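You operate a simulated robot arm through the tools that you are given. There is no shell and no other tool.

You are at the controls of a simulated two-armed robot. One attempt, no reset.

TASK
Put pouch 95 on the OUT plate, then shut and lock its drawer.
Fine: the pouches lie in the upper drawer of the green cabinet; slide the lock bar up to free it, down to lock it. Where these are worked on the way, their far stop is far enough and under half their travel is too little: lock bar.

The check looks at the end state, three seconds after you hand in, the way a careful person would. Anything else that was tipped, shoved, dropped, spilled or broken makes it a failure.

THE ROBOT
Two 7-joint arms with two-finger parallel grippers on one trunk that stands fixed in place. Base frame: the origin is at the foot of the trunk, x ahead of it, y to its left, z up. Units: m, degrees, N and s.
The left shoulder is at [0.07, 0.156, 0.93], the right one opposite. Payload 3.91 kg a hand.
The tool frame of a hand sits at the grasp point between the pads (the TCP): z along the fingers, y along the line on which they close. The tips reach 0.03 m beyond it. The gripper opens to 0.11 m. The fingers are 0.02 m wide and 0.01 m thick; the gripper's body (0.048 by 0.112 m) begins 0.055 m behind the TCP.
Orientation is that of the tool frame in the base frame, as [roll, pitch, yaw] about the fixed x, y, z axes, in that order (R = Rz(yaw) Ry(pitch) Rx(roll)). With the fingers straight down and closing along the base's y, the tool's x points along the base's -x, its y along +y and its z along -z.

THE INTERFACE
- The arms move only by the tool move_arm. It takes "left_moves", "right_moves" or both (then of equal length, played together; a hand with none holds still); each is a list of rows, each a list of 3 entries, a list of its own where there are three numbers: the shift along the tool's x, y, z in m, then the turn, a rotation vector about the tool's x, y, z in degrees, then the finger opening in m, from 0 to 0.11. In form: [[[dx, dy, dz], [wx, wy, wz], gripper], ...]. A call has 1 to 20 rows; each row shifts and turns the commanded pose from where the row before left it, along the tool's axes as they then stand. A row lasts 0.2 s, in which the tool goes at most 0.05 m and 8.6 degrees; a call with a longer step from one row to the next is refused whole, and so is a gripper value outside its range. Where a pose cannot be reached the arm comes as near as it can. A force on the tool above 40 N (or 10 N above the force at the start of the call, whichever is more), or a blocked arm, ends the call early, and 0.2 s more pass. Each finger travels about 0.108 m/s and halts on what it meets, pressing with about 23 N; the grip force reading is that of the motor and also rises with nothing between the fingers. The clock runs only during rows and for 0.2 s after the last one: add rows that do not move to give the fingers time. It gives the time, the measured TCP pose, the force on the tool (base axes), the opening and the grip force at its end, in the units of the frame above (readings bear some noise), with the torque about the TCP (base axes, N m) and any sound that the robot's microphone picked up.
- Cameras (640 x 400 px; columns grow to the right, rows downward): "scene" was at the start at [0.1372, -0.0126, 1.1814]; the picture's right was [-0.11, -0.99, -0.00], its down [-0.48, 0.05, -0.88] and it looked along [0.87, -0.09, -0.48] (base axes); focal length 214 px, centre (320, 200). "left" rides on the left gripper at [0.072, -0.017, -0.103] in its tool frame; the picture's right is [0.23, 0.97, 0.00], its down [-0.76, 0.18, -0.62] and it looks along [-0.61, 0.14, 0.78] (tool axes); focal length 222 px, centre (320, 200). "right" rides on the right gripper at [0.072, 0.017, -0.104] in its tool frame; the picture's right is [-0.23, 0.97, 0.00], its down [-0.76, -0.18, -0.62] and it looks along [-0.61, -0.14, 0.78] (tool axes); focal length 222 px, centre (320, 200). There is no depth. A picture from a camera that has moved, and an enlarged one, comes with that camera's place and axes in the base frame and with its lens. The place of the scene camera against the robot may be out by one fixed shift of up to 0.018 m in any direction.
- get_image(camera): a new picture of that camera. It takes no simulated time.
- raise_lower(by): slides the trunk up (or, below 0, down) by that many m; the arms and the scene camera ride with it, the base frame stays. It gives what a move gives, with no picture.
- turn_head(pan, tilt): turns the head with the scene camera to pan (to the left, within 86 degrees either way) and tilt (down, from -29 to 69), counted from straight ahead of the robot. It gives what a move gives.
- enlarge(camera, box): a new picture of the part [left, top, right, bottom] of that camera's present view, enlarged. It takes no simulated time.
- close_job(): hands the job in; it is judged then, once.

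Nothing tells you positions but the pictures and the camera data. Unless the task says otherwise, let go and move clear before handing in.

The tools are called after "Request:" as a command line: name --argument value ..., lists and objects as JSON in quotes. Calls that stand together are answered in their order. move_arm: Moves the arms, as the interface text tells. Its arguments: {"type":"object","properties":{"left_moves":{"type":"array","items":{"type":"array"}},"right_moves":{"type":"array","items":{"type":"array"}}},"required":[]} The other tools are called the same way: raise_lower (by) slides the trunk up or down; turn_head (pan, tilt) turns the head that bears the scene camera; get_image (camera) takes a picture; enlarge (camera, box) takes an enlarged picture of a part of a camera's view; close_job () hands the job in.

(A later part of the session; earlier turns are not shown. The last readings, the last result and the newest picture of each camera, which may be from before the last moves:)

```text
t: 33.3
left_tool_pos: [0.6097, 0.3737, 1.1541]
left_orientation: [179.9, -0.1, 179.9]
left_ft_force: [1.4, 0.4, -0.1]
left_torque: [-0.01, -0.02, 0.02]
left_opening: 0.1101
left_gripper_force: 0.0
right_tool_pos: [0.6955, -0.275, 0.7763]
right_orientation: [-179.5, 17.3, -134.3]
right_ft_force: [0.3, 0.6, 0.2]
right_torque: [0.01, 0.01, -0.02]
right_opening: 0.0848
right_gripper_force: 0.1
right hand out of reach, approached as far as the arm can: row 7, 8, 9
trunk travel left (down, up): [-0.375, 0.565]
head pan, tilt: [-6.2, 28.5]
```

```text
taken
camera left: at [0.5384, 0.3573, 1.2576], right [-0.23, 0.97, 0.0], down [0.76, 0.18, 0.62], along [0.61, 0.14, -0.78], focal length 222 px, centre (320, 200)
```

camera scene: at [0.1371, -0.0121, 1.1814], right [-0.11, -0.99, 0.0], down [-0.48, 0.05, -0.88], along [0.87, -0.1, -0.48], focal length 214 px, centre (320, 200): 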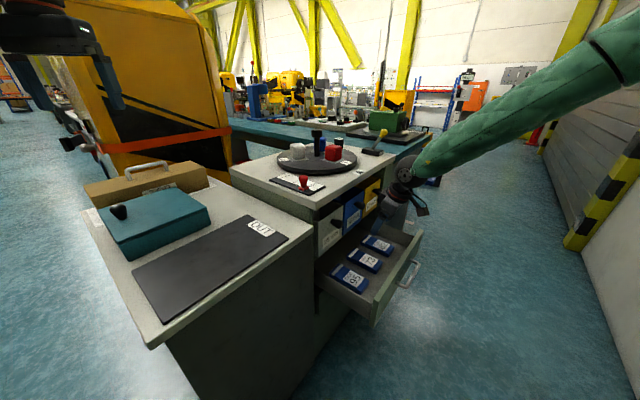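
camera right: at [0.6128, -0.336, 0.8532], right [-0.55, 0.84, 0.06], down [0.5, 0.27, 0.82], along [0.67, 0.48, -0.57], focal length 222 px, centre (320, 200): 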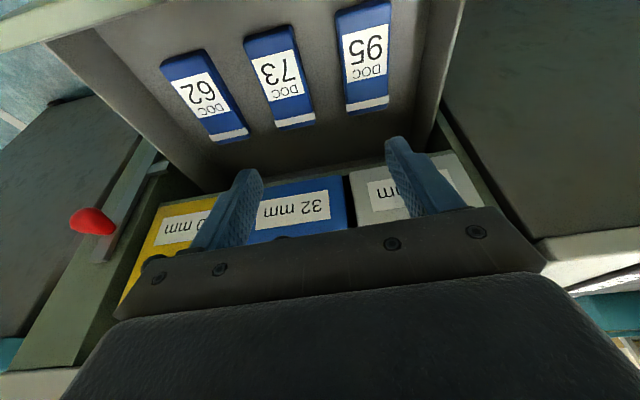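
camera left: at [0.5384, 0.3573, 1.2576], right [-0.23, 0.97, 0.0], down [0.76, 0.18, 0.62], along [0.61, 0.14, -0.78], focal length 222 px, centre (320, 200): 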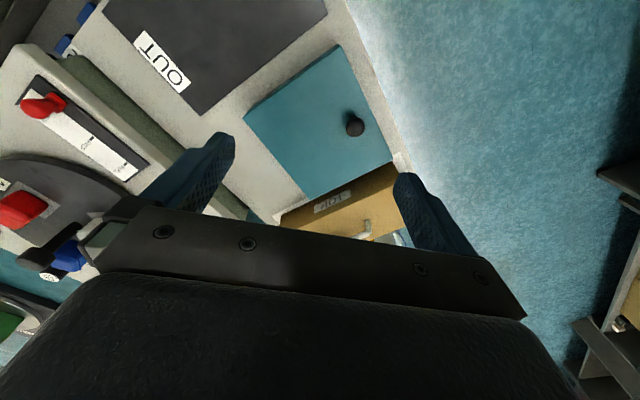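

The right hand hits a reach limit low and close in. My shoulder is too high for this pose, and the free drawer contents are undisturbed. I'll back the right hand off and up, fold the left hand back off the bench, then lower the trunk.

Request:
move_arm --right_moves '[[[0.019, 0, -0.0232], [0, 0, 0], 0.085], [[0.019, 0, -0.0232], [0, 0, 0], 0.085], [[0.019, 0, -0.0232], [0, 0, 0], 0.085], [[0.019, 0, -0.0232], [0, 0, 0], 0.085], [[0.019, 0, -0.0232], [0, 0, 0], 0.085], [[0.019, 0, -0.0232], [0, 0, 0], 0.085], [[0, 0, -0.03], [0, 0, 0], 0.085]]' --left_moves '[[[0.03, 0.008, -0.01], [0, 0, 0], 0.11], [[0.03, 0.008, -0.01], [0, 0, 0], 0.11], [[0.03, 0.008, -0.01], [0, 0, 0], 0.11], [[0.03, 0.008, -0.01], [0, 0, 0], 0.11], [[0.03, 0.008, -0.01], [0, 0, 0], 0.11], [[0.03, 0.008, -0.01], [0, 0, 0], 0.11], [[0.03, 0.008, -0.01], [0, 0, 0], 0.11]]'

Request:
turn_head --pan 50 --tilt 25

Request:
get_image --camera "scene"

```text
t: 34.9
left_tool_pos: [0.4226, 0.4014, 1.2043]
left_orientation: [-179.9, 0.2, -179.8]
left_ft_force: [-0.1, 0.3, 0.5]
left_torque: [0.0, -0.01, -0.02]
left_opening: 0.11
left_gripper_force: 0.1
left hand out of reach, approached as far as the arm can: row 6, 7
right_tool_pos: [0.579, -0.3868, 0.9074]
right_orientation: [-178.3, 17.0, -134.6]
right_ft_force: [-1.2, 0.1, 0.1]
right_torque: [0.02, -0.01, -0.02]
right_opening: 0.0848
right_gripper_force: 0.0
trunk travel left (down, up): [-0.375, 0.565]
head pan, tilt: [-6.2, 28.5]
```

```text
t: 36.1
left_tool_pos: [0.4256, 0.4007, 1.2049]
left_orientation: [-179.9, 0.1, -180.0]
left_ft_force: [-0.5, -0.1, -0.6]
left_torque: [-0.02, 0.01, -0.02]
left_opening: 0.1103
left_gripper_force: 0.1
right_tool_pos: [0.5788, -0.3876, 0.9064]
right_orientation: [-178.2, 17.0, -134.8]
right_ft_force: [-0.1, -0.2, 0.0]
right_torque: [0.02, 0.04, 0.0]
right_opening: 0.085
right_gripper_force: 0.1
trunk travel left (down, up): [-0.375, 0.565]
head pan, tilt: [50.0, 25.0]
```

```text
taken
camera scene: at [0.1057, 0.068, 1.1871], right [0.77, -0.64, 0.0], down [-0.27, -0.32, -0.91], along [0.58, 0.69, -0.42], focal length 214 px, centre (320, 200)
```

scene: 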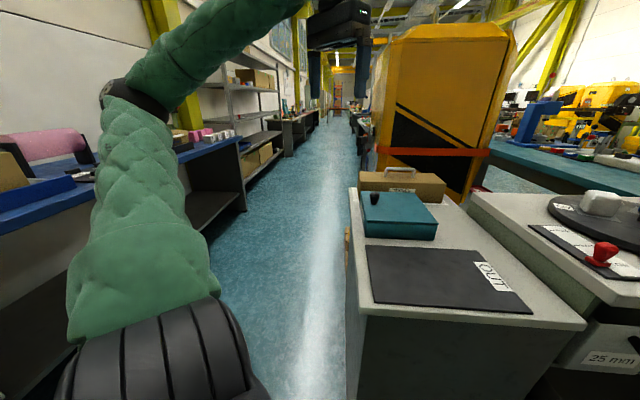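

The left elbow is clear of the bench. I'll turn the head back and lower the trunk by 0.2 m. The right hand ends around z 0.71, outside the drawer.

Request:
raise_lower --by -0.2

Request:
turn_head --pan -10 --tilt 28

Request:
get_image --camera "scene"

Request:
get_image --camera "right"

```text
t: 38.3
left_tool_pos: [0.4247, 0.4004, 1.0052]
left_orientation: [-179.9, 0.1, 180.0]
left_ft_force: [-0.6, 0.0, 0.1]
left_torque: [0.01, 0.04, -0.06]
left_opening: 0.1101
left_gripper_force: 0.0
right_tool_pos: [0.5791, -0.3876, 0.7062]
right_orientation: [-178.3, 17.0, -134.7]
right_ft_force: [0.1, 0.5, -0.4]
right_torque: [0.01, 0.01, 0.01]
right_opening: 0.085
right_gripper_force: 0.0
trunk travel left (down, up): [-0.175, 0.765]
head pan, tilt: [50.0, 25.0]
```

```text
t: 39.6
left_tool_pos: [0.4243, 0.4003, 1.005]
left_orientation: [-180.0, 0.1, -179.9]
left_ft_force: [0.1, 0.3, -0.2]
left_torque: [-0.04, -0.01, 0.01]
left_opening: 0.1096
left_gripper_force: 0.1
right_tool_pos: [0.5797, -0.3877, 0.7062]
right_orientation: [-178.3, 17.0, -134.6]
right_ft_force: [-0.5, 0.0, -0.6]
right_torque: [0.01, -0.01, 0.02]
right_opening: 0.0852
right_gripper_force: 0.0
trunk travel left (down, up): [-0.175, 0.765]
head pan, tilt: [-10.0, 28.0]
```

```text
taken
camera scene: at [0.1362, -0.0183, 0.9823], right [-0.17, -0.98, 0.0], down [-0.46, 0.08, -0.88], along [0.87, -0.15, -0.47], focal length 214 px, centre (320, 200)
```

scene: 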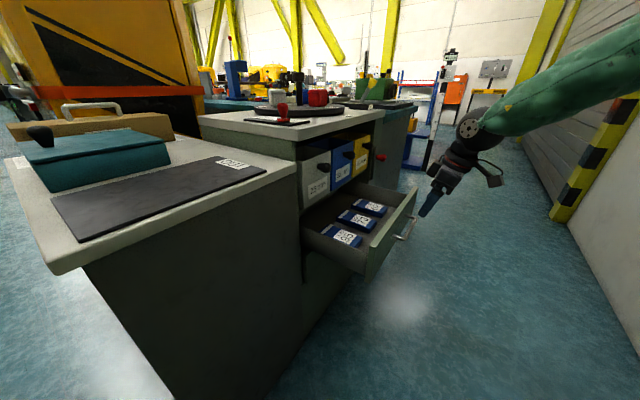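

```text
taken
camera right: at [0.4945, -0.4453, 0.7839], right [-0.53, 0.85, 0.04], down [0.5, 0.28, 0.82], along [0.69, 0.46, -0.57], focal length 222 px, centre (320, 200)
```

right: 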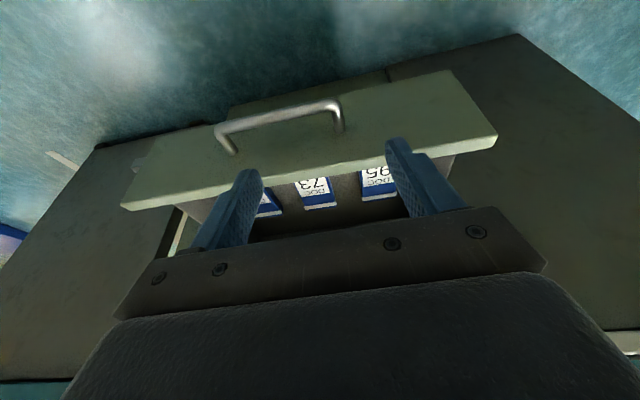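

Now the hand is lower relative to the shoulder frame. I'll try moving over pouch 95 again, staying above the drawer's front panel.

Request:
move_arm --right_moves '[[[-0.0088, 0, -0.0287], [0, 0, 0], 0.085], [[-0.0297, 0.0095, 0.0091], [0, 0, 0], 0.085], [[-0.0297, 0.0095, 0.0091], [0, 0, 0], 0.085], [[-0.0297, 0.0095, 0.0091], [0, 0, 0], 0.085], [[-0.0297, 0.0095, 0.0091], [0, 0, 0], 0.085], [[-0.0297, 0.0095, 0.0091], [0, 0, 0], 0.085], [[-0.0297, 0.0095, 0.0091], [0, 0, 0], 0.085], [[-0.0297, 0.0095, 0.0091], [0, 0, 0], 0.085]]'

Request:
get_image --camera "right"

Request:
get_image --camera "scene"

```text
t: 41.4
left_tool_pos: [0.4253, 0.4016, 1.0051]
left_orientation: [-179.9, -0.1, -180.0]
left_ft_force: [0.2, 0.1, -0.5]
left_torque: [0.01, 0.01, 0.03]
left_opening: 0.11
left_gripper_force: 0.0
right_tool_pos: [0.6896, -0.2248, 0.7463]
right_orientation: [-178.9, 17.3, -134.0]
right_ft_force: [0.1, -0.3, 0.4]
right_torque: [-0.04, 0.0, 0.01]
right_opening: 0.0848
right_gripper_force: 0.1
right hand out of reach, approached as far as the arm can: row 7, 8
trunk travel left (down, up): [-0.175, 0.765]
head pan, tilt: [-10.0, 28.0]
```

```text
taken
camera right: at [0.6067, -0.2841, 0.8229], right [-0.54, 0.84, 0.05], down [0.5, 0.27, 0.82], along [0.68, 0.47, -0.56], focal length 222 px, centre (320, 200)
```

right: 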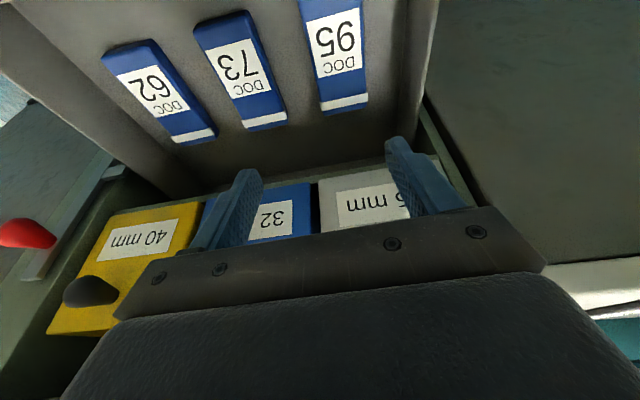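

```text
taken
camera scene: at [0.1365, -0.0183, 0.9822], right [-0.17, -0.98, 0.0], down [-0.46, 0.08, -0.88], along [0.87, -0.15, -0.47], focal length 214 px, centre (320, 200)
```

scene: 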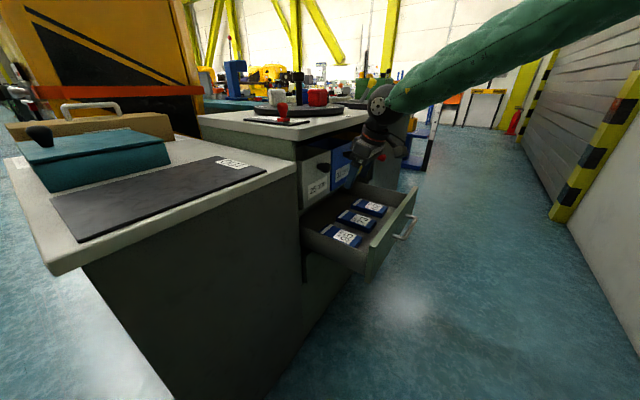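

This is closer, but the limit behaves like a minimum shoulder-to-wrist distance. Working from a higher shoulder should give more room. I'll back off and raise the trunk instead.

Request:
move_arm --right_moves '[[[0.03, 0, -0.01], [0, 0, 0], 0.085], [[0.03, 0, -0.01], [0, 0, 0], 0.085]]'

Request:
raise_lower --by 0.45

Request:
turn_head --pan -6 --tilt 45

Request:
get_image --camera "scene"

```text
t: 42.0
left_tool_pos: [0.4241, 0.4007, 1.0044]
left_orientation: [-179.9, 0.0, -179.9]
left_ft_force: [0.2, -0.7, 0.1]
left_torque: [0.01, -0.04, 0.01]
left_opening: 0.11
left_gripper_force: 0.0
right_tool_pos: [0.646, -0.2701, 0.7468]
right_orientation: [-178.3, 17.0, -134.6]
right_ft_force: [0.1, 0.1, 0.3]
right_torque: [-0.04, 0.02, -0.02]
right_opening: 0.085
right_gripper_force: 0.0
trunk travel left (down, up): [-0.175, 0.765]
head pan, tilt: [-10.0, 28.0]
```

```text
refused: 0.45 is not a number from -0.4 to 0.4
```

```text
t: 42.8
left_tool_pos: [0.4248, 0.4014, 1.0047]
left_orientation: [-180.0, 0.0, 180.0]
left_ft_force: [-0.6, 0.4, -0.1]
left_torque: [0.0, -0.01, 0.0]
left_opening: 0.1102
left_gripper_force: 0.1
right_tool_pos: [0.6458, -0.2709, 0.7468]
right_orientation: [-178.3, 17.0, -134.7]
right_ft_force: [0.0, 0.3, 0.2]
right_torque: [0.02, 0.02, 0.01]
right_opening: 0.0853
right_gripper_force: 0.0
trunk travel left (down, up): [-0.175, 0.765]
head pan, tilt: [-6.0, 45.0]
```

```text
taken
camera scene: at [0.1273, -0.011, 0.9566], right [-0.1, -0.99, 0.0], down [-0.7, 0.07, -0.71], along [0.7, -0.07, -0.71], focal length 214 px, centre (320, 200)
```

scene: 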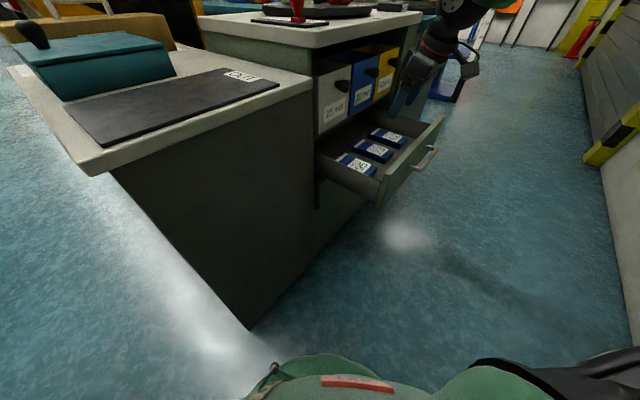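

The lift is limited to 0.4 m per call, so I'll raise by 0.4 m. The right hand is clear of the drawer and the bins on its way up.

Request:
raise_lower --by 0.4

Request:
get_image --camera "scene"

```text
t: 46.6
left_tool_pos: [0.4242, 0.4025, 1.4038]
left_orientation: [-179.9, 0.2, -179.9]
left_ft_force: [-0.1, -0.1, 0.8]
left_torque: [-0.01, 0.04, 0.0]
left_opening: 0.11
left_gripper_force: 0.0
right_tool_pos: [0.6459, -0.2714, 1.1457]
right_orientation: [-178.3, 17.0, -134.8]
right_ft_force: [0.1, 0.0, -0.7]
right_torque: [0.02, 0.0, 0.01]
right_opening: 0.085
right_gripper_force: 0.1
trunk travel left (down, up): [-0.575, 0.365]
head pan, tilt: [-6.0, 45.0]
```

```text
taken
camera scene: at [0.1275, -0.0109, 1.3564], right [-0.1, -0.99, 0.0], down [-0.7, 0.07, -0.71], along [0.7, -0.07, -0.71], focal length 214 px, centre (320, 200)
```

scene: 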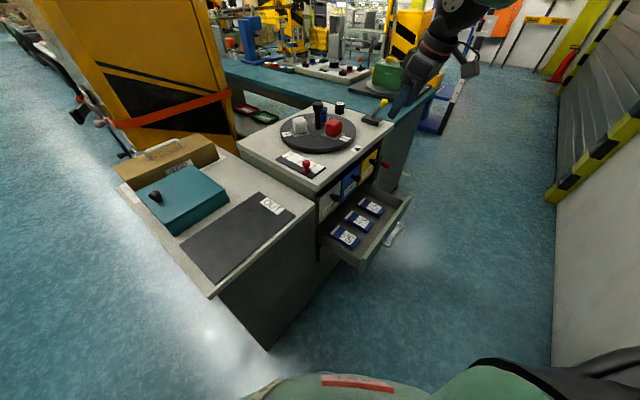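

I'll go straight down the same way the hand came up, to about z 0.77.

Request:
move_arm --right_moves '[[[0.0131, 0, 0.043], [0, 0, 0], 0.085], [[0.0131, 0, 0.043], [0, 0, 0], 0.085], [[0.0131, 0, 0.043], [0, 0, 0], 0.085], [[0.0131, 0, 0.043], [0, 0, 0], 0.085], [[0.0131, 0, 0.043], [0, 0, 0], 0.085], [[0.0131, 0, 0.043], [0, 0, 0], 0.085], [[0.0131, 0, 0.043], [0, 0, 0], 0.085], [[0.0131, 0, 0.043], [0, 0, 0], 0.085]]'

Request:
get_image --camera "scene"

Request:
get_image --camera "right"

```text
t: 48.5
left_tool_pos: [0.427, 0.3993, 1.4047]
left_orientation: [-179.9, 0.0, -180.0]
left_ft_force: [0.3, 0.1, 0.0]
left_torque: [0.01, 0.02, 0.01]
left_opening: 0.1103
left_gripper_force: 0.1
right_tool_pos: [0.6818, -0.3558, 0.8163]
right_orientation: [-179.1, 17.1, -134.6]
right_ft_force: [1.0, -0.2, -0.1]
right_torque: [0.0, -0.02, -0.02]
right_opening: 0.0852
right_gripper_force: 0.0
right hand out of reach, approached as far as the arm can: row 3, 4, 5, 6, 7, 8
trunk travel left (down, up): [-0.575, 0.365]
head pan, tilt: [-6.0, 45.0]
```

```text
taken
camera scene: at [0.1289, -0.0118, 1.3564], right [-0.1, -0.99, 0.0], down [-0.7, 0.07, -0.71], along [0.7, -0.07, -0.71], focal length 214 px, centre (320, 200)
```

scene: 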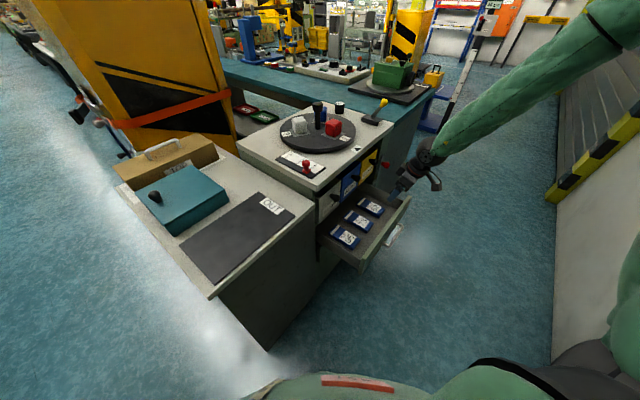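

```text
taken
camera right: at [0.5982, -0.4151, 0.8926], right [-0.54, 0.84, 0.05], down [0.5, 0.27, 0.82], along [0.68, 0.47, -0.57], focal length 222 px, centre (320, 200)
```

right: 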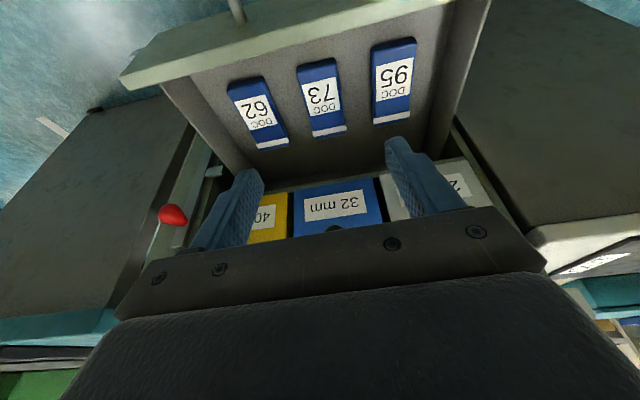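

The pattern fits a minimum shoulder-to-wrist distance of about 0.6 m, so I need the shoulder well above the wrist. I'll raise the trunk another 0.22 m and then descend.

Request:
raise_lower --by 0.22

Request:
move_arm --right_moves '[[[0.0131, 0, 0.043], [0, 0, 0], 0.085], [[0.0131, 0, 0.043], [0, 0, 0], 0.085], [[0.0131, 0, 0.043], [0, 0, 0], 0.085], [[0.0131, 0, 0.043], [0, 0, 0], 0.085], [[0.0131, 0, 0.043], [0, 0, 0], 0.085], [[0.0131, 0, 0.043], [0, 0, 0], 0.085]]'

Request:
get_image --camera "right"

Request:
get_image --camera "scene"

```text
t: 50.8
left_tool_pos: [0.4258, 0.4008, 1.6247]
left_orientation: [-179.9, 0.0, -180.0]
left_ft_force: [0.8, 0.4, 0.0]
left_torque: [-0.01, -0.01, -0.01]
left_opening: 0.1098
left_gripper_force: 0.1
right_tool_pos: [0.6805, -0.3548, 1.0362]
right_orientation: [-179.1, 17.0, -134.5]
right_ft_force: [1.0, -0.5, 0.2]
right_torque: [0.01, 0.0, -0.01]
right_opening: 0.0852
right_gripper_force: 0.1
trunk travel left (down, up): [-0.795, 0.145]
head pan, tilt: [-6.0, 45.0]
```

```text
t: 52.2
left_tool_pos: [0.4245, 0.4006, 1.6244]
left_orientation: [-179.8, 0.0, -179.9]
left_ft_force: [0.3, 0.5, 0.1]
left_torque: [-0.01, 0.0, -0.01]
left_opening: 0.1099
left_gripper_force: 0.2
right_tool_pos: [0.6921, -0.4037, 0.8483]
right_orientation: [-179.4, 17.2, -134.5]
right_ft_force: [0.4, 0.0, 0.0]
right_torque: [0.02, 0.02, -0.01]
right_opening: 0.0851
right_gripper_force: 0.1
right hand out of reach, approached as far as the arm can: row 1, 2, 3, 4, 5, 6
trunk travel left (down, up): [-0.795, 0.145]
head pan, tilt: [-6.0, 45.0]
```

```text
taken
camera right: at [0.609, -0.4633, 0.9251], right [-0.54, 0.84, 0.06], down [0.5, 0.27, 0.82], along [0.67, 0.47, -0.57], focal length 222 px, centre (320, 200)
```

right: 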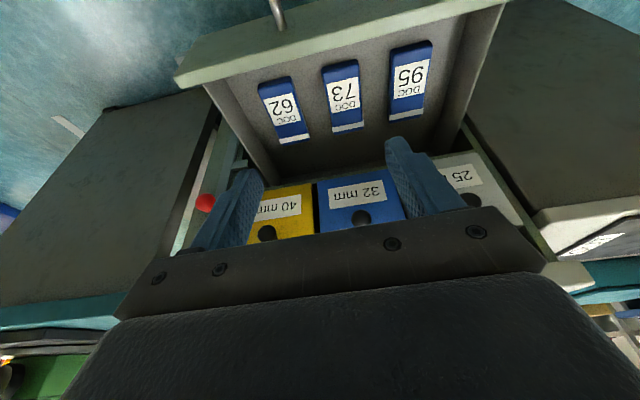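

```text
taken
camera scene: at [0.1266, -0.0105, 1.5766], right [-0.1, -0.99, 0.0], down [-0.7, 0.07, -0.71], along [0.7, -0.07, -0.71], focal length 214 px, centre (320, 200)
```

scene: 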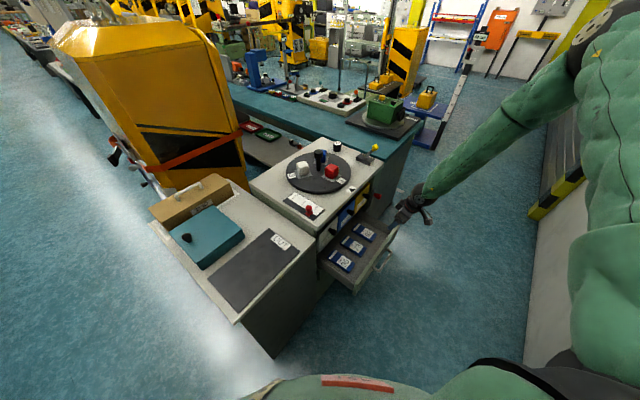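

Lower relative to the shoulder turned out worse: the elbow is swinging out to the right, which points to wrist or elbow joint limits from my earlier hand turns. I'll straighten the hand to its original heading to let the elbow reconfigure, still in free space.

Request:
move_arm --right_moves '[[[0.02, 0, -0.03], [0, 0, 0], 0.085], [[0.02, 0, -0.03], [2.19, 0, 7.17], 0.085], [[0, 0, -0.03], [2.19, 0, 7.17], 0.085], [[0, 0, 0], [2.19, 0, 7.17], 0.085], [[0, 0, 0], [2.19, 0, 7.17], 0.085], [[0, 0, 0], [2.19, 0, 7.17], 0.085], [[0, 0, 0], [2.19, 0, 7.17], 0.085], [[0, 0, 0], [0, 8.5, 0], 0.085], [[0, 0, 0], [0, 8.5, 0], 0.085], [[0, 0, 0], [0, 0, 0], 0.085]]'

Request:
get_image --camera "scene"

```text
t: 54.4
left_tool_pos: [0.4252, 0.4005, 1.6247]
left_orientation: [-179.9, 0.1, 180.0]
left_ft_force: [-0.5, -0.2, -0.4]
left_torque: [-0.03, 0.01, 0.0]
left_opening: 0.1098
left_gripper_force: 0.2
right_tool_pos: [0.6446, -0.4484, 0.9222]
right_orientation: [-179.6, 0.6, -179.8]
right_ft_force: [-0.6, -0.2, 0.6]
right_torque: [0.02, 0.0, 0.01]
right_opening: 0.0846
right_gripper_force: 0.0
trunk travel left (down, up): [-0.795, 0.145]
head pan, tilt: [-6.0, 45.0]
```

```text
taken
camera scene: at [0.1272, -0.0108, 1.5766], right [-0.1, -0.99, 0.0], down [-0.7, 0.07, -0.71], along [0.7, -0.07, -0.71], focal length 214 px, centre (320, 200)
```

scene: 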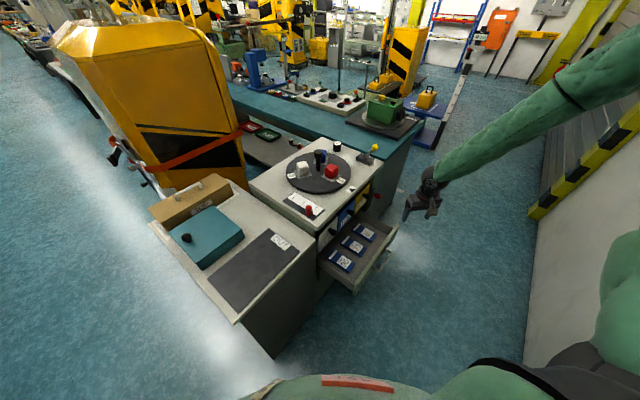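

At heading 0 the arm is relaxed. I'll move over the drawer at this heading and see how the elbow lies.

Request:
move_arm --right_moves '[[[-0.003, 0.04, 0], [0, 0, 0], 0.085], [[-0.003, 0.04, 0], [0, 0, 0], 0.085], [[-0.003, 0.04, 0], [0, 0, 0], 0.085], [[-0.003, 0.04, 0], [0, 0, 0], 0.085], [[-0.003, 0.04, 0], [0, 0, 0], 0.085], [[0, 0.03, 0], [0, 0, 0], 0.085]]'

Request:
get_image --camera "scene"

```text
t: 55.8
left_tool_pos: [0.4252, 0.4006, 1.6247]
left_orientation: [-179.9, 0.0, -179.9]
left_ft_force: [-0.4, -0.1, 0.2]
left_torque: [0.01, -0.03, -0.04]
left_opening: 0.1101
left_gripper_force: 0.0
right_tool_pos: [0.6541, -0.2316, 0.937]
right_orientation: [-179.5, 0.8, -179.9]
right_ft_force: [0.3, -0.1, -0.4]
right_torque: [-0.02, -0.04, 0.01]
right_opening: 0.0849
right_gripper_force: 0.1
right hand out of reach, approached as far as the arm can: row 6
trunk travel left (down, up): [-0.795, 0.145]
head pan, tilt: [-6.0, 45.0]
```

```text
taken
camera scene: at [0.1267, -0.0109, 1.5766], right [-0.1, -0.99, 0.0], down [-0.7, 0.07, -0.71], along [0.7, -0.07, -0.71], focal length 214 px, centre (320, 200)
```

scene: 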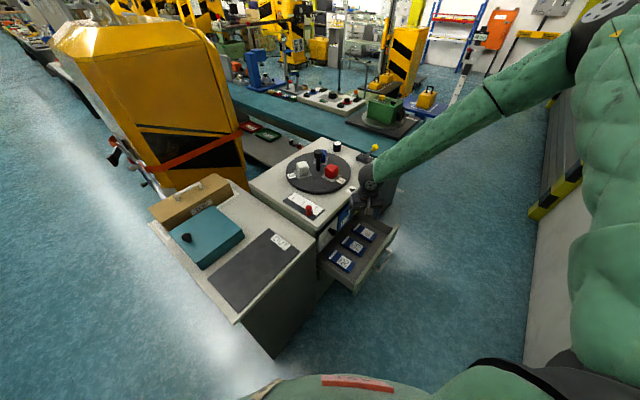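

Reach gets better with the hand high relative to the shoulder, so a low trunk is right. A less tilted hand and a wider-open drawer will help too. I'll retreat to open space, shift the left hand farther from the bench, and lower to the original trunk height first.

Request:
move_arm --right_moves '[[[0.009, -0.034, -0.031], [0, 0, 0], 0.085], [[0.009, -0.034, -0.031], [0, 0, 0], 0.085], [[0.009, -0.034, -0.031], [0, 0, 0], 0.085], [[0.009, -0.034, -0.031], [0, 0, 0], 0.085], [[0.009, -0.034, -0.031], [0, 0, 0], 0.085], [[0.009, -0.034, -0.031], [0, 0, 0], 0.085], [[0.009, -0.034, -0.031], [0, 0, 0], 0.085], [[0.009, -0.034, -0.031], [0, 0, 0], 0.085]]' --left_moves '[[[0, 0.015, 0], [0, 0, 0], 0.11], [[0, 0.015, 0], [0, 0, 0], 0.11], [[0, 0.015, 0], [0, 0, 0], 0.11], [[0, 0.015, 0], [0, 0, 0], 0.11], [[0, 0.015, 0], [0, 0, 0], 0.11], [[0, 0.015, 0], [0, 0, 0], 0.11], [[0, 0.015, 0], [0, 0, 0], 0.11], [[0, 0.015, 0], [0, 0, 0], 0.11]]'

Request:
raise_lower --by -0.4

Request:
get_image --camera "scene"

```text
t: 57.6
left_tool_pos: [0.4732, 0.465, 1.5945]
left_orientation: [-179.8, 0.2, -180.0]
left_ft_force: [-0.1, 0.7, 0.2]
left_torque: [-0.01, 0.0, 0.0]
left_opening: 0.1099
left_gripper_force: 0.1
left hand out of reach, approached as far as the arm can: row 1, 2, 3, 4, 5, 6, 7, 8
right_tool_pos: [0.5766, -0.5026, 1.1864]
right_orientation: [-179.5, 0.8, -179.7]
right_ft_force: [0.5, 0.0, 0.3]
right_torque: [0.02, 0.0, -0.01]
right_opening: 0.0848
right_gripper_force: 0.1
trunk travel left (down, up): [-0.795, 0.145]
head pan, tilt: [-6.0, 45.0]
```

```text
t: 61.4
left_tool_pos: [0.4767, 0.4655, 1.1936]
left_orientation: [-179.8, 0.2, -180.0]
left_ft_force: [0.4, -0.5, 0.0]
left_torque: [-0.01, -0.01, -0.04]
left_opening: 0.1099
left_gripper_force: 0.0
right_tool_pos: [0.5774, -0.5027, 0.7847]
right_orientation: [-179.5, 0.7, -179.8]
right_ft_force: [0.5, 0.4, -0.5]
right_torque: [0.03, 0.01, 0.01]
right_opening: 0.085
right_gripper_force: 0.1
trunk travel left (down, up): [-0.395, 0.545]
head pan, tilt: [-6.0, 45.0]
```

```text
taken
camera scene: at [0.1273, -0.0111, 1.1766], right [-0.1, -0.99, 0.0], down [-0.7, 0.07, -0.71], along [0.7, -0.07, -0.71], focal length 214 px, centre (320, 200)
```

scene: 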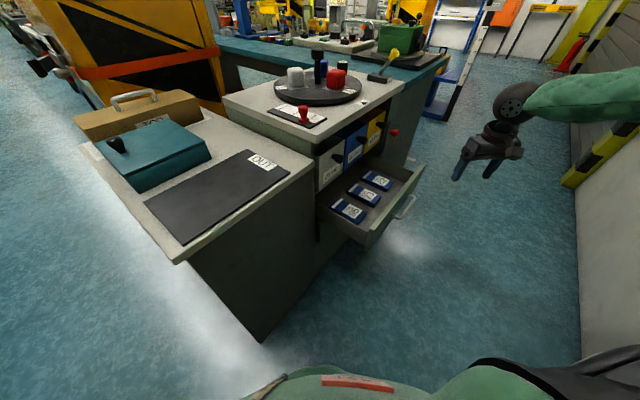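

From here I'll turn the right hand to the 45° heading with no tilt while rising, then lower the trunk further.

Request:
move_arm --right_moves '[[[0, 0, -0.035], [0, 0, -7.5], 0.085], [[0, 0, -0.035], [0, 0, -7.5], 0.085], [[0, 0, -0.035], [0, 0, -7.5], 0.085], [[0, 0, -0.035], [0, 0, -7.5], 0.085], [[0, 0, -0.035], [0, 0, -7.5], 0.085], [[0, 0, -0.035], [0, 0, -7.5], 0.085], [[0, 0, -0.035], [0, 0, 0], 0.085], [[0, 0, -0.035], [0, 0, 0], 0.085]]' --left_moves '[[[0, 0, -0.01], [0, 0, 0], 0.11], [[0, 0, -0.01], [0, 0, 0], 0.11], [[0, 0, -0.01], [0, 0, 0], 0.11], [[0, 0, -0.01], [0, 0, 0], 0.11], [[0, 0, -0.01], [0, 0, 0], 0.11], [[0, 0, -0.01], [0, 0, 0], 0.11], [[0, 0, -0.01], [0, 0, 0], 0.11], [[0, 0, -0.01], [0, 0, 0], 0.11]]'

```text
t: 63.2
left_tool_pos: [0.4966, 0.4478, 1.2605]
left_orientation: [-179.6, 0.3, -179.9]
left_ft_force: [-0.7, -0.5, 0.9]
left_torque: [-0.01, 0.01, 0.0]
left_opening: 0.1102
left_gripper_force: 0.1
left hand out of reach, approached as far as the arm can: row 1, 2, 3, 4, 5, 6, 7, 8
right_tool_pos: [0.5754, -0.4972, 1.0663]
right_orientation: [-179.3, 0.1, -134.8]
right_ft_force: [0.5, 0.7, -0.1]
right_torque: [0.01, 0.01, 0.02]
right_opening: 0.0851
right_gripper_force: 0.1
trunk travel left (down, up): [-0.395, 0.545]
head pan, tilt: [-6.0, 45.0]
```

The left hand sits at the rim of its range but is clear of everything. I'll lower the trunk 0.28 m, which leaves the left fingertips at about z 0.95, near the bench's outer edge and 10 cm from the teal box's knob.

Request:
raise_lower --by -0.2

Request:
get_image --camera "left"

Request:
turn_head --pan 30 --tilt 20

Request:
get_image --camera "scene"

```text
t: 65.4
left_tool_pos: [0.4963, 0.4482, 1.0608]
left_orientation: [-179.8, 0.4, 180.0]
left_ft_force: [1.1, 0.4, -0.5]
left_torque: [-0.01, 0.02, 0.01]
left_opening: 0.1102
left_gripper_force: 0.1
right_tool_pos: [0.5761, -0.4969, 0.8659]
right_orientation: [-179.2, 0.1, -134.8]
right_ft_force: [0.0, 0.7, 0.2]
right_torque: [0.05, -0.01, 0.01]
right_opening: 0.085
right_gripper_force: 0.1
trunk travel left (down, up): [-0.195, 0.745]
head pan, tilt: [-6.0, 45.0]
```

```text
taken
camera left: at [0.4244, 0.4318, 1.1637], right [-0.23, 0.97, -0.01], down [0.76, 0.18, 0.63], along [0.61, 0.14, -0.78], focal length 222 px, centre (320, 200)
```

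left: 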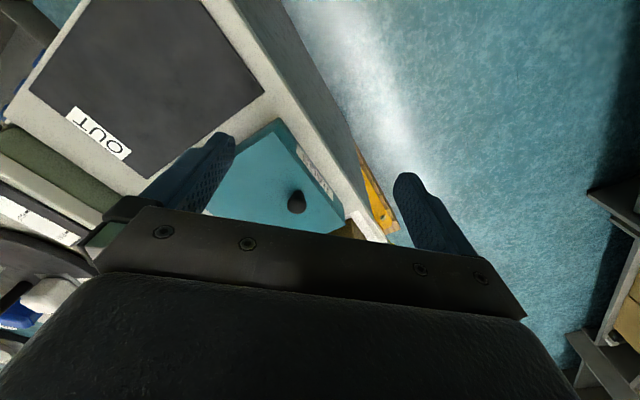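

```text
t: 66.4
left_tool_pos: [0.4973, 0.4475, 1.0598]
left_orientation: [-179.6, 0.3, -180.0]
left_ft_force: [-0.5, 0.5, 0.6]
left_torque: [-0.01, 0.0, 0.0]
left_opening: 0.11
left_gripper_force: 0.0
right_tool_pos: [0.5762, -0.4973, 0.8661]
right_orientation: [-179.1, 0.1, -135.0]
right_ft_force: [-0.1, 0.5, 0.1]
right_torque: [-0.02, -0.04, 0.0]
right_opening: 0.0848
right_gripper_force: 0.0
trunk travel left (down, up): [-0.195, 0.745]
head pan, tilt: [30.0, 20.0]
```

```text
taken
camera scene: at [0.1271, 0.0439, 1.0151], right [0.5, -0.87, 0.0], down [-0.3, -0.17, -0.94], along [0.81, 0.47, -0.34], focal length 214 px, centre (320, 200)
```

scene: 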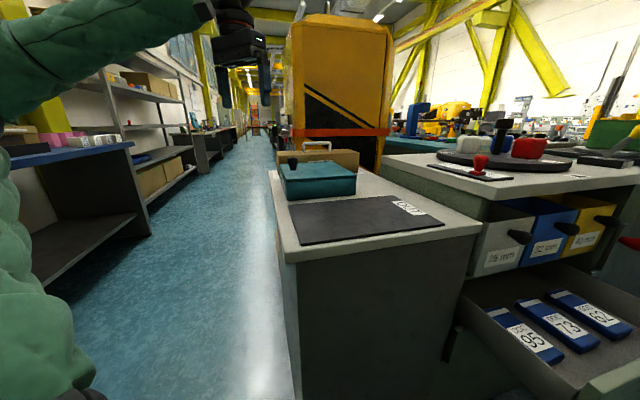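

The left side is safe. With the drawer further out, the pouch will be easier to reach without crowding the countertop, so I'll turn the right hand level again to pull the handle another 8 cm.

Request:
move_arm --right_moves '[[[0, 0, 0], [0, -8.2, 0], 0.085], [[0, 0, 0], [0, -8.2, 0], 0.085], [[0, 0, 0], [0, -8.2, 0], 0.085], [[0, 0, 0], [0, -8.2, 0], 0.085], [[0, 0, 0], [0, -8.2, 0], 0.085], [[0, 0, 0], [0, -8.2, 0], 0.085], [[0, 0, 0], [0, -8.2, 0], 0.085], [[0, 0, 0], [0, -8.2, 0], 0.085], [[0, 0, 0], [0, -8.2, 0], 0.085], [[0, 0, 0], [0, -8.2, 0], 0.085], [[0, 0, 0], [0, -8.0, 0], 0.085], [[0, 0, 0], [0, 0, -8.2], 0.06], [[0, 0, 0], [0, 0, -8.2], 0.06], [[0, 0, 0], [0, 0, -8.2], 0.06], [[0, 0, 0], [0, 0, -8.2], 0.06], [[0, 0, 0], [0, 0, -8.2], 0.06], [[0, 0, 0], [0, 0, -8.2], 0.06], [[0, 0, 0], [0, 0, -8.2], 0.06], [[0, 0, 0], [0, 0, -8.2], 0.06], [[0, 0, 0], [0, 0, -8.2], 0.06]]'

Request:
turn_head --pan -20 --tilt 35

Request:
get_image --camera "scene"

```text
t: 70.6
left_tool_pos: [0.4963, 0.4476, 1.06]
left_orientation: [-179.7, 0.3, -180.0]
left_ft_force: [0.4, -1.0, 0.3]
left_torque: [0.03, 0.02, 0.01]
left_opening: 0.1101
left_gripper_force: 0.1
right_tool_pos: [0.5766, -0.4984, 0.8654]
right_orientation: [-90.0, 15.2, -44.8]
right_ft_force: [0.2, 0.0, 0.1]
right_torque: [0.02, 0.04, 0.0]
right_opening: 0.0598
right_gripper_force: 0.0
trunk travel left (down, up): [-0.195, 0.745]
head pan, tilt: [30.0, 20.0]
```

```text
t: 71.8
left_tool_pos: [0.4976, 0.4471, 1.0591]
left_orientation: [-179.7, 0.3, 179.9]
left_ft_force: [-0.3, 0.0, -0.1]
left_torque: [0.02, 0.01, -0.04]
left_opening: 0.1099
left_gripper_force: 0.0
right_tool_pos: [0.5767, -0.496, 0.8668]
right_orientation: [-90.0, 15.4, -44.8]
right_ft_force: [-0.5, 0.3, -0.9]
right_torque: [0.02, -0.05, 0.02]
right_opening: 0.0598
right_gripper_force: 0.0
trunk travel left (down, up): [-0.195, 0.745]
head pan, tilt: [-20.0, 35.0]
```

```text
taken
camera scene: at [0.1292, -0.0326, 0.9913], right [-0.34, -0.94, 0.0], down [-0.54, 0.2, -0.82], along [0.77, -0.28, -0.57], focal length 214 px, centre (320, 200)
```

scene: 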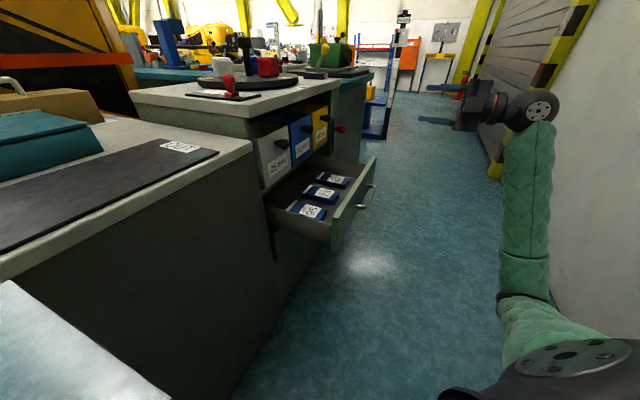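

The elbow is now in a lower, better configuration. I'll finish the roll and descend to handle height.

Request:
move_arm --right_moves '[[[0, 0, 0], [0, 0, -7.7], 0.06], [[0, 0, 0], [0, 0, -7.7], 0.06], [[-0.003, 0.043, 0], [0, 0, 0], 0.06], [[-0.003, 0.043, 0], [0, 0, 0], 0.06], [[-0.003, 0.043, 0], [0, 0, 0], 0.06], [[-0.003, 0.043, 0], [0, 0, 0], 0.06], [[-0.003, 0.043, 0], [0, 0, 0], 0.06], [[-0.003, 0.043, 0], [0, 0, 0], 0.06], [[-0.003, 0.042, 0], [0, 0, 0], 0.06]]'

Request:
get_image --camera "right"

Request:
get_image --camera "scene"

```text
t: 73.8
left_tool_pos: [0.496, 0.4485, 1.0603]
left_orientation: [-179.8, 0.2, 180.0]
left_ft_force: [0.5, -0.5, 0.8]
left_torque: [-0.01, -0.01, 0.0]
left_opening: 0.1102
left_gripper_force: 0.1
right_tool_pos: [0.5629, -0.4813, 0.5643]
right_orientation: [-89.9, -0.1, -44.8]
right_ft_force: [-0.3, -0.4, -0.2]
right_torque: [-0.03, 0.0, 0.03]
right_opening: 0.06
right_gripper_force: 0.0
trunk travel left (down, up): [-0.195, 0.745]
head pan, tilt: [-20.0, 35.0]
```

```text
taken
camera right: at [0.5406, -0.6066, 0.5472], right [-0.16, 0.16, -0.97], down [-0.98, 0.09, 0.17], along [0.12, 0.98, 0.14], focal length 222 px, centre (320, 200)
```

right: 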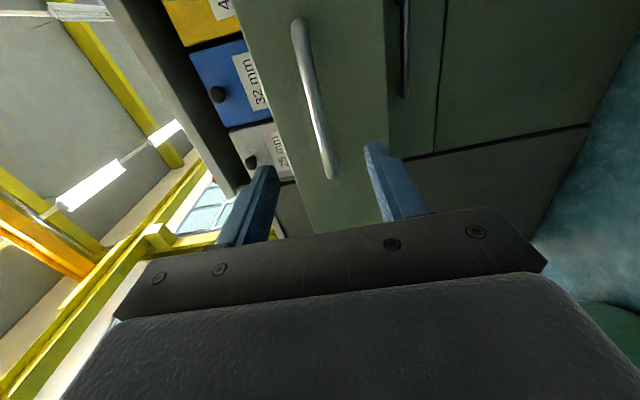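

```text
taken
camera scene: at [0.1292, -0.0327, 0.9914], right [-0.34, -0.94, 0.0], down [-0.54, 0.2, -0.82], along [0.77, -0.28, -0.57], focal length 214 px, centre (320, 200)
```

scene: 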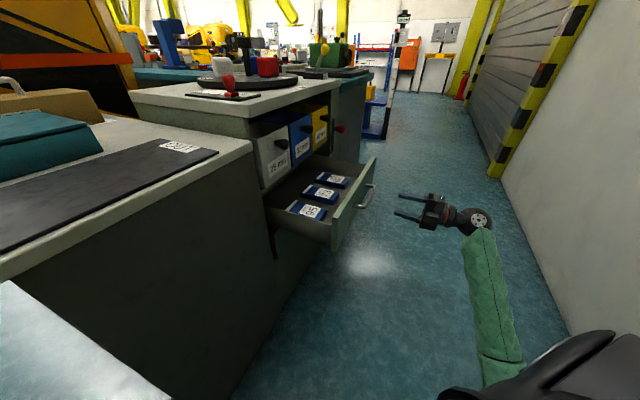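

I'm aligned with the handle. I'll move in, grip it, and pull another 8 cm.

Request:
move_arm --right_moves '[[[0, -0.002, 0.03], [0, 0, 0], 0.06], [[0, 0, 0.03], [0, 0, 0], 0.06], [[0, 0, 0.03], [0, 0, 0], 0.06], [[0, 0, 0.02], [0, 0, 0], 0.06], [[0, 0, 0.009], [0, 0, 0], 0.06], [[0, 0, 0], [0, 0, 0], 0.03], [[0, 0, 0], [0, 0, 0], 0.0], [[0, 0, 0], [0, 0, 0], 0.0], [[0, 0, 0], [0, 0, 0], 0.0]]'

```text
t: 75.8
left_tool_pos: [0.4969, 0.4481, 1.0587]
left_orientation: [-179.7, 0.3, -180.0]
left_ft_force: [0.1, 0.6, 0.5]
left_torque: [-0.03, 0.01, -0.01]
left_opening: 0.1102
left_gripper_force: 0.1
right_tool_pos: [0.6473, -0.3959, 0.5642]
right_orientation: [-89.8, 0.0, -44.8]
right_ft_force: [-4.5, 4.6, -11.3]
right_torque: [0.01, -0.04, -0.6]
right_opening: 0.0134
right_gripper_force: 45.4
trunk travel left (down, up): [-0.195, 0.745]
head pan, tilt: [-20.0, 35.0]
```

Request:
move_arm --right_moves '[[[0, 0.001, -0.015], [0, 0, 0], 0.0], [[0, 0, -0.02], [0, 0, 0], 0.0], [[0, 0, -0.02], [0, 0, 0], 0.0], [[0, 0, -0.02], [0, 0, 0], 0.0], [[0, 0, -0.015], [0, 0, 0], 0.0]]'

Request:
get_image --camera "scene"

```text
t: 76.7
left_tool_pos: [0.4972, 0.4474, 1.0596]
left_orientation: [-179.6, 0.4, -179.9]
left_ft_force: [0.4, -0.2, 0.0]
left_torque: [-0.01, -0.01, -0.01]
left_opening: 0.1101
left_gripper_force: 0.0
right_tool_pos: [0.6024, -0.44, 0.5652]
right_orientation: [-90.0, 0.1, -44.9]
right_ft_force: [12.0, 6.4, -9.1]
right_torque: [-0.22, -0.07, -0.41]
right_opening: 0.0134
right_gripper_force: 45.0
trunk travel left (down, up): [-0.195, 0.745]
head pan, tilt: [-20.0, 35.0]
stopped in row 4 (right hand): the force on the tool passed its limit at 102 N (the readings are from after the stop); the commanded pose is now the measured one
```

```text
taken
camera scene: at [0.1301, -0.0328, 0.9913], right [-0.34, -0.94, 0.0], down [-0.54, 0.2, -0.82], along [0.77, -0.28, -0.57], focal length 214 px, centre (320, 200)
```

scene: 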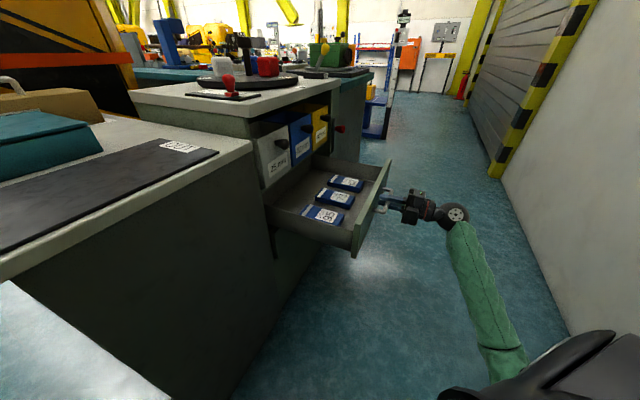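

The drawer is at its full-open stop and the pouches are still in place. I'll release, back away, rise, and turn the hand down again.

Request:
move_arm --right_moves '[[[0, 0, 0.001], [0, 0, 0], 0.03], [[0, 0, 0], [0, 0, 0], 0.06], [[0, 0, 0], [0, 0, 0], 0.06], [[0, 0, -0.03], [0, 0, 0], 0.06], [[0, 0, -0.03], [0, 0, 0], 0.06], [[0, 0, -0.03], [0, 0, 0], 0.06], [[0, -0.045, 0], [0, 0, 0], 0.08], [[0, -0.045, 0], [0, 0, 0], 0.08], [[0, -0.045, 0], [0, 0, 0], 0.08], [[0, -0.045, 0], [0, 0, 0], 0.08], [[0, -0.045, 0], [0, 0, 0], 0.08], [[0, -0.02, 0], [0, 0, 8.2], 0.08], [[0, 0, 0], [0, 0, 8.2], 0.08], [[0, 0, 0], [0, 0, 8.2], 0.08], [[0, 0, 0], [0, 0, 8.2], 0.08], [[0, 0, 0], [0, 0, 8.2], 0.08], [[0, 0, 0], [0, 0, 8.2], 0.08], [[0, 0, 0], [0, 0, 8.2], 0.08], [[0, 0, 0], [0, 0, 8.2], 0.08]]'

Request:
move_arm --right_moves '[[[0, 0, 0], [0, 0, 8.2], 0.085], [[0, 0, 0], [0, 0, 8.2], 0.085], [[0, 0, 0], [0, 0, 8.0], 0.085], [[0, 0, 0], [0, 8.2, 0], 0.085], [[0, 0, 0], [0, 8.2, 0], 0.085], [[0, 0, 0], [0, 8.2, 0], 0.085], [[0, 0, 0], [0, 8.2, 0], 0.085], [[0, 0, 0], [0, 8.2, 0], 0.085], [[0, 0, 0], [0, 8.2, 0], 0.085], [[0, 0, 0], [0, 8.2, 0], 0.085], [[0, 0, 0], [0, 8.2, 0], 0.085], [[0, 0, 0], [0, 8.2, 0], 0.085], [[0, 0, 0], [0, 8.2, 0], 0.085], [[0, 0, 0], [0, 3.0, 0], 0.085]]'

Request:
get_image --camera "scene"

Request:
get_image --camera "right"

```text
t: 80.7
left_tool_pos: [0.4972, 0.4467, 1.0601]
left_orientation: [-179.7, 0.3, 180.0]
left_ft_force: [-0.1, -1.3, 0.1]
left_torque: [0.0, -0.01, 0.0]
left_opening: 0.1101
left_gripper_force: 0.1
right_tool_pos: [0.5377, -0.5043, 0.8122]
right_orientation: [-89.8, 65.9, -44.5]
right_ft_force: [-0.3, 0.9, 0.1]
right_torque: [-0.02, 0.05, 0.01]
right_opening: 0.08
right_gripper_force: 0.0
trunk travel left (down, up): [-0.195, 0.745]
head pan, tilt: [-20.0, 35.0]
```

```text
t: 83.7
left_tool_pos: [0.4963, 0.4476, 1.061]
left_orientation: [-179.7, 0.4, -179.9]
left_ft_force: [-0.4, -0.4, 0.4]
left_torque: [0.0, 0.0, -0.02]
left_opening: 0.1101
left_gripper_force: 0.0
right_tool_pos: [0.5388, -0.5025, 0.8104]
right_orientation: [179.9, 5.1, -134.9]
right_ft_force: [0.2, -0.3, -0.3]
right_torque: [0.0, -0.02, -0.02]
right_opening: 0.0849
right_gripper_force: 0.0
trunk travel left (down, up): [-0.195, 0.745]
head pan, tilt: [-20.0, 35.0]
```

```text
taken
camera scene: at [0.1291, -0.0326, 0.9913], right [-0.34, -0.94, 0.0], down [-0.54, 0.2, -0.82], along [0.77, -0.28, -0.57], focal length 214 px, centre (320, 200)
```

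scene: 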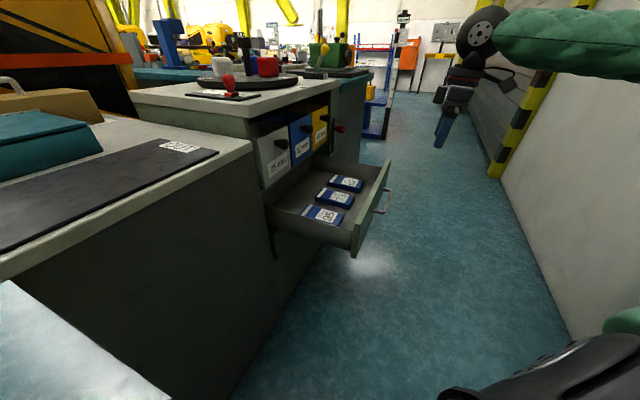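

```text
taken
camera right: at [0.4687, -0.5507, 0.9081], right [-0.53, 0.85, 0.02], down [0.62, 0.37, 0.69], along [0.57, 0.38, -0.73], focal length 222 px, centre (320, 200)
```

right: 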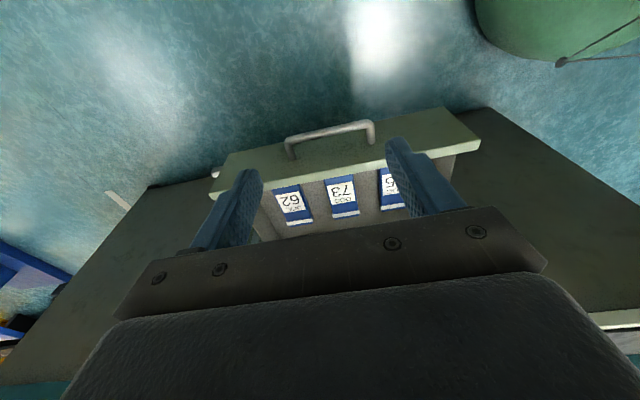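

Now I'll move over pouch 95 at a safe height.

Request:
move_arm --right_moves '[[[-0.0326, 0.0147, 0.0116], [0, 0, 0], 0.085], [[-0.0326, 0.0147, 0.0116], [0, 0, 0], 0.085], [[-0.0326, 0.0147, 0.0116], [0, 0, 0], 0.085], [[-0.0326, 0.0147, 0.0116], [0, 0, 0], 0.085], [[-0.0326, 0.0147, 0.0116], [0, 0, 0], 0.085], [[-0.0326, 0.0147, 0.0116], [0, 0, 0], 0.085], [[-0.0326, 0.0147, 0.0116], [0, 0, 0], 0.085], [[-0.0326, 0.0147, 0.0116], [0, 0, 0], 0.085]]'

Request:
get_image --camera "scene"

Request:
get_image --camera "right"

```text
t: 85.5
left_tool_pos: [0.4979, 0.4476, 1.0589]
left_orientation: [-179.7, 0.4, -179.9]
left_ft_force: [-0.3, 0.1, -0.8]
left_torque: [-0.03, 0.04, 0.0]
left_opening: 0.1101
left_gripper_force: 0.1
right_tool_pos: [0.6438, -0.2282, 0.7406]
right_orientation: [180.0, 5.1, -134.9]
right_ft_force: [-0.1, -0.3, -0.2]
right_torque: [0.01, 0.02, -0.01]
right_opening: 0.0848
right_gripper_force: 0.1
trunk travel left (down, up): [-0.195, 0.745]
head pan, tilt: [-20.0, 35.0]
```

```text
taken
camera scene: at [0.1294, -0.0324, 0.9912], right [-0.34, -0.94, 0.0], down [-0.54, 0.2, -0.82], along [0.77, -0.28, -0.57], focal length 214 px, centre (320, 200)
```

scene: 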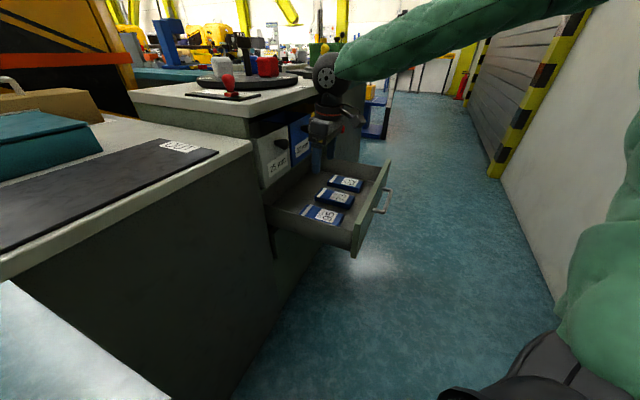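

```text
taken
camera right: at [0.5734, -0.2746, 0.837], right [-0.53, 0.85, 0.02], down [0.62, 0.37, 0.69], along [0.58, 0.38, -0.73], focal length 222 px, centre (320, 200)
```

right: 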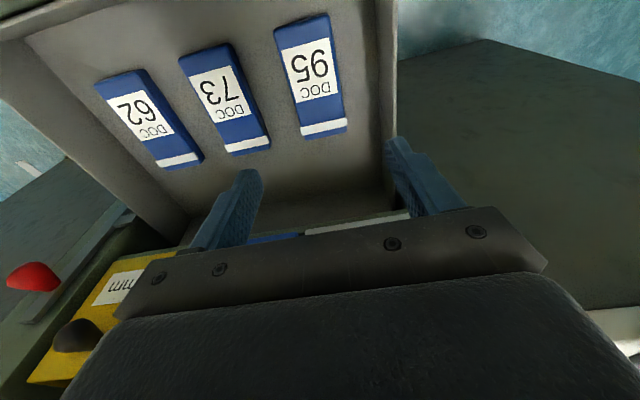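

The hand is right over pouch 95 with good gaps on both sides: about 5 cm to pouch 73, and more to the wall. I'll descend partway and recheck.

Request:
move_arm --right_moves '[[[0.004, -0.001, 0.03], [0, 0, 0], 0.09], [[0.004, -0.001, 0.03], [0, 0, 0], 0.09], [[0.002, 0, 0.03], [0, 0, 0], 0.09], [[0.001, 0, 0.03], [0, 0, 0], 0.09]]'

Request:
get_image --camera "right"

Request:
enlarge --camera "scene" --box '[250, 120, 410, 260]'

```text
t: 86.5
left_tool_pos: [0.497, 0.4473, 1.06]
left_orientation: [-179.7, 0.3, -180.0]
left_ft_force: [-0.2, 0.6, -0.8]
left_torque: [-0.02, -0.01, 0.01]
left_opening: 0.1101
left_gripper_force: 0.0
right_tool_pos: [0.6455, -0.2332, 0.6174]
right_orientation: [180.0, 5.2, -134.8]
right_ft_force: [-0.4, 0.6, 0.0]
right_torque: [0.02, 0.01, -0.04]
right_opening: 0.0902
right_gripper_force: 0.1
trunk travel left (down, up): [-0.195, 0.745]
head pan, tilt: [-20.0, 35.0]
```

```text
taken
camera right: at [0.5752, -0.2791, 0.7142], right [-0.53, 0.85, 0.02], down [0.62, 0.37, 0.69], along [0.58, 0.38, -0.72], focal length 222 px, centre (320, 200)
```

right: 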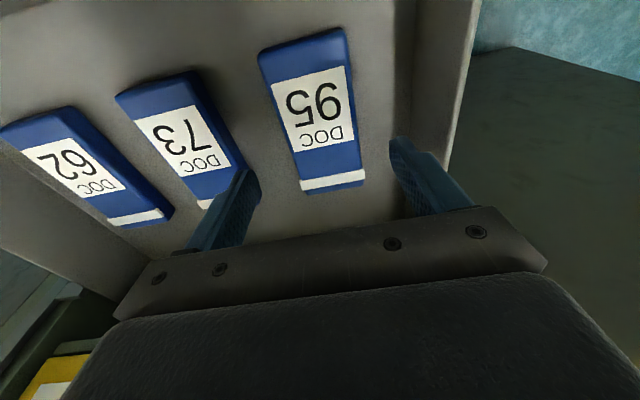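

```text
2.86 times, centred on (330, 190) of scene
camera zoom: at [0.1294, -0.0327, 0.9913], right [-0.34, -0.94, 0.0], down [-0.54, 0.2, -0.82], along [0.77, -0.28, -0.57], focal length 613 px, centre (291, 229)
```

zoom: 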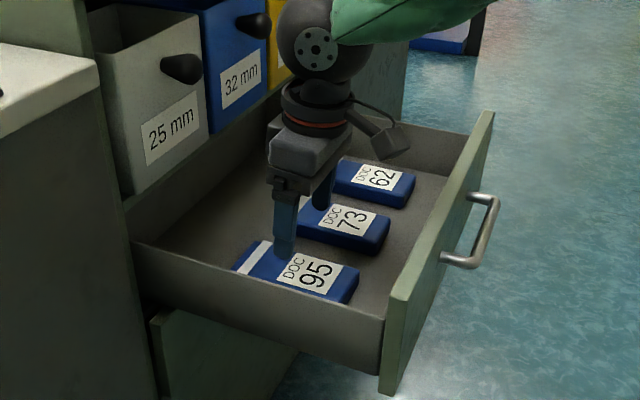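

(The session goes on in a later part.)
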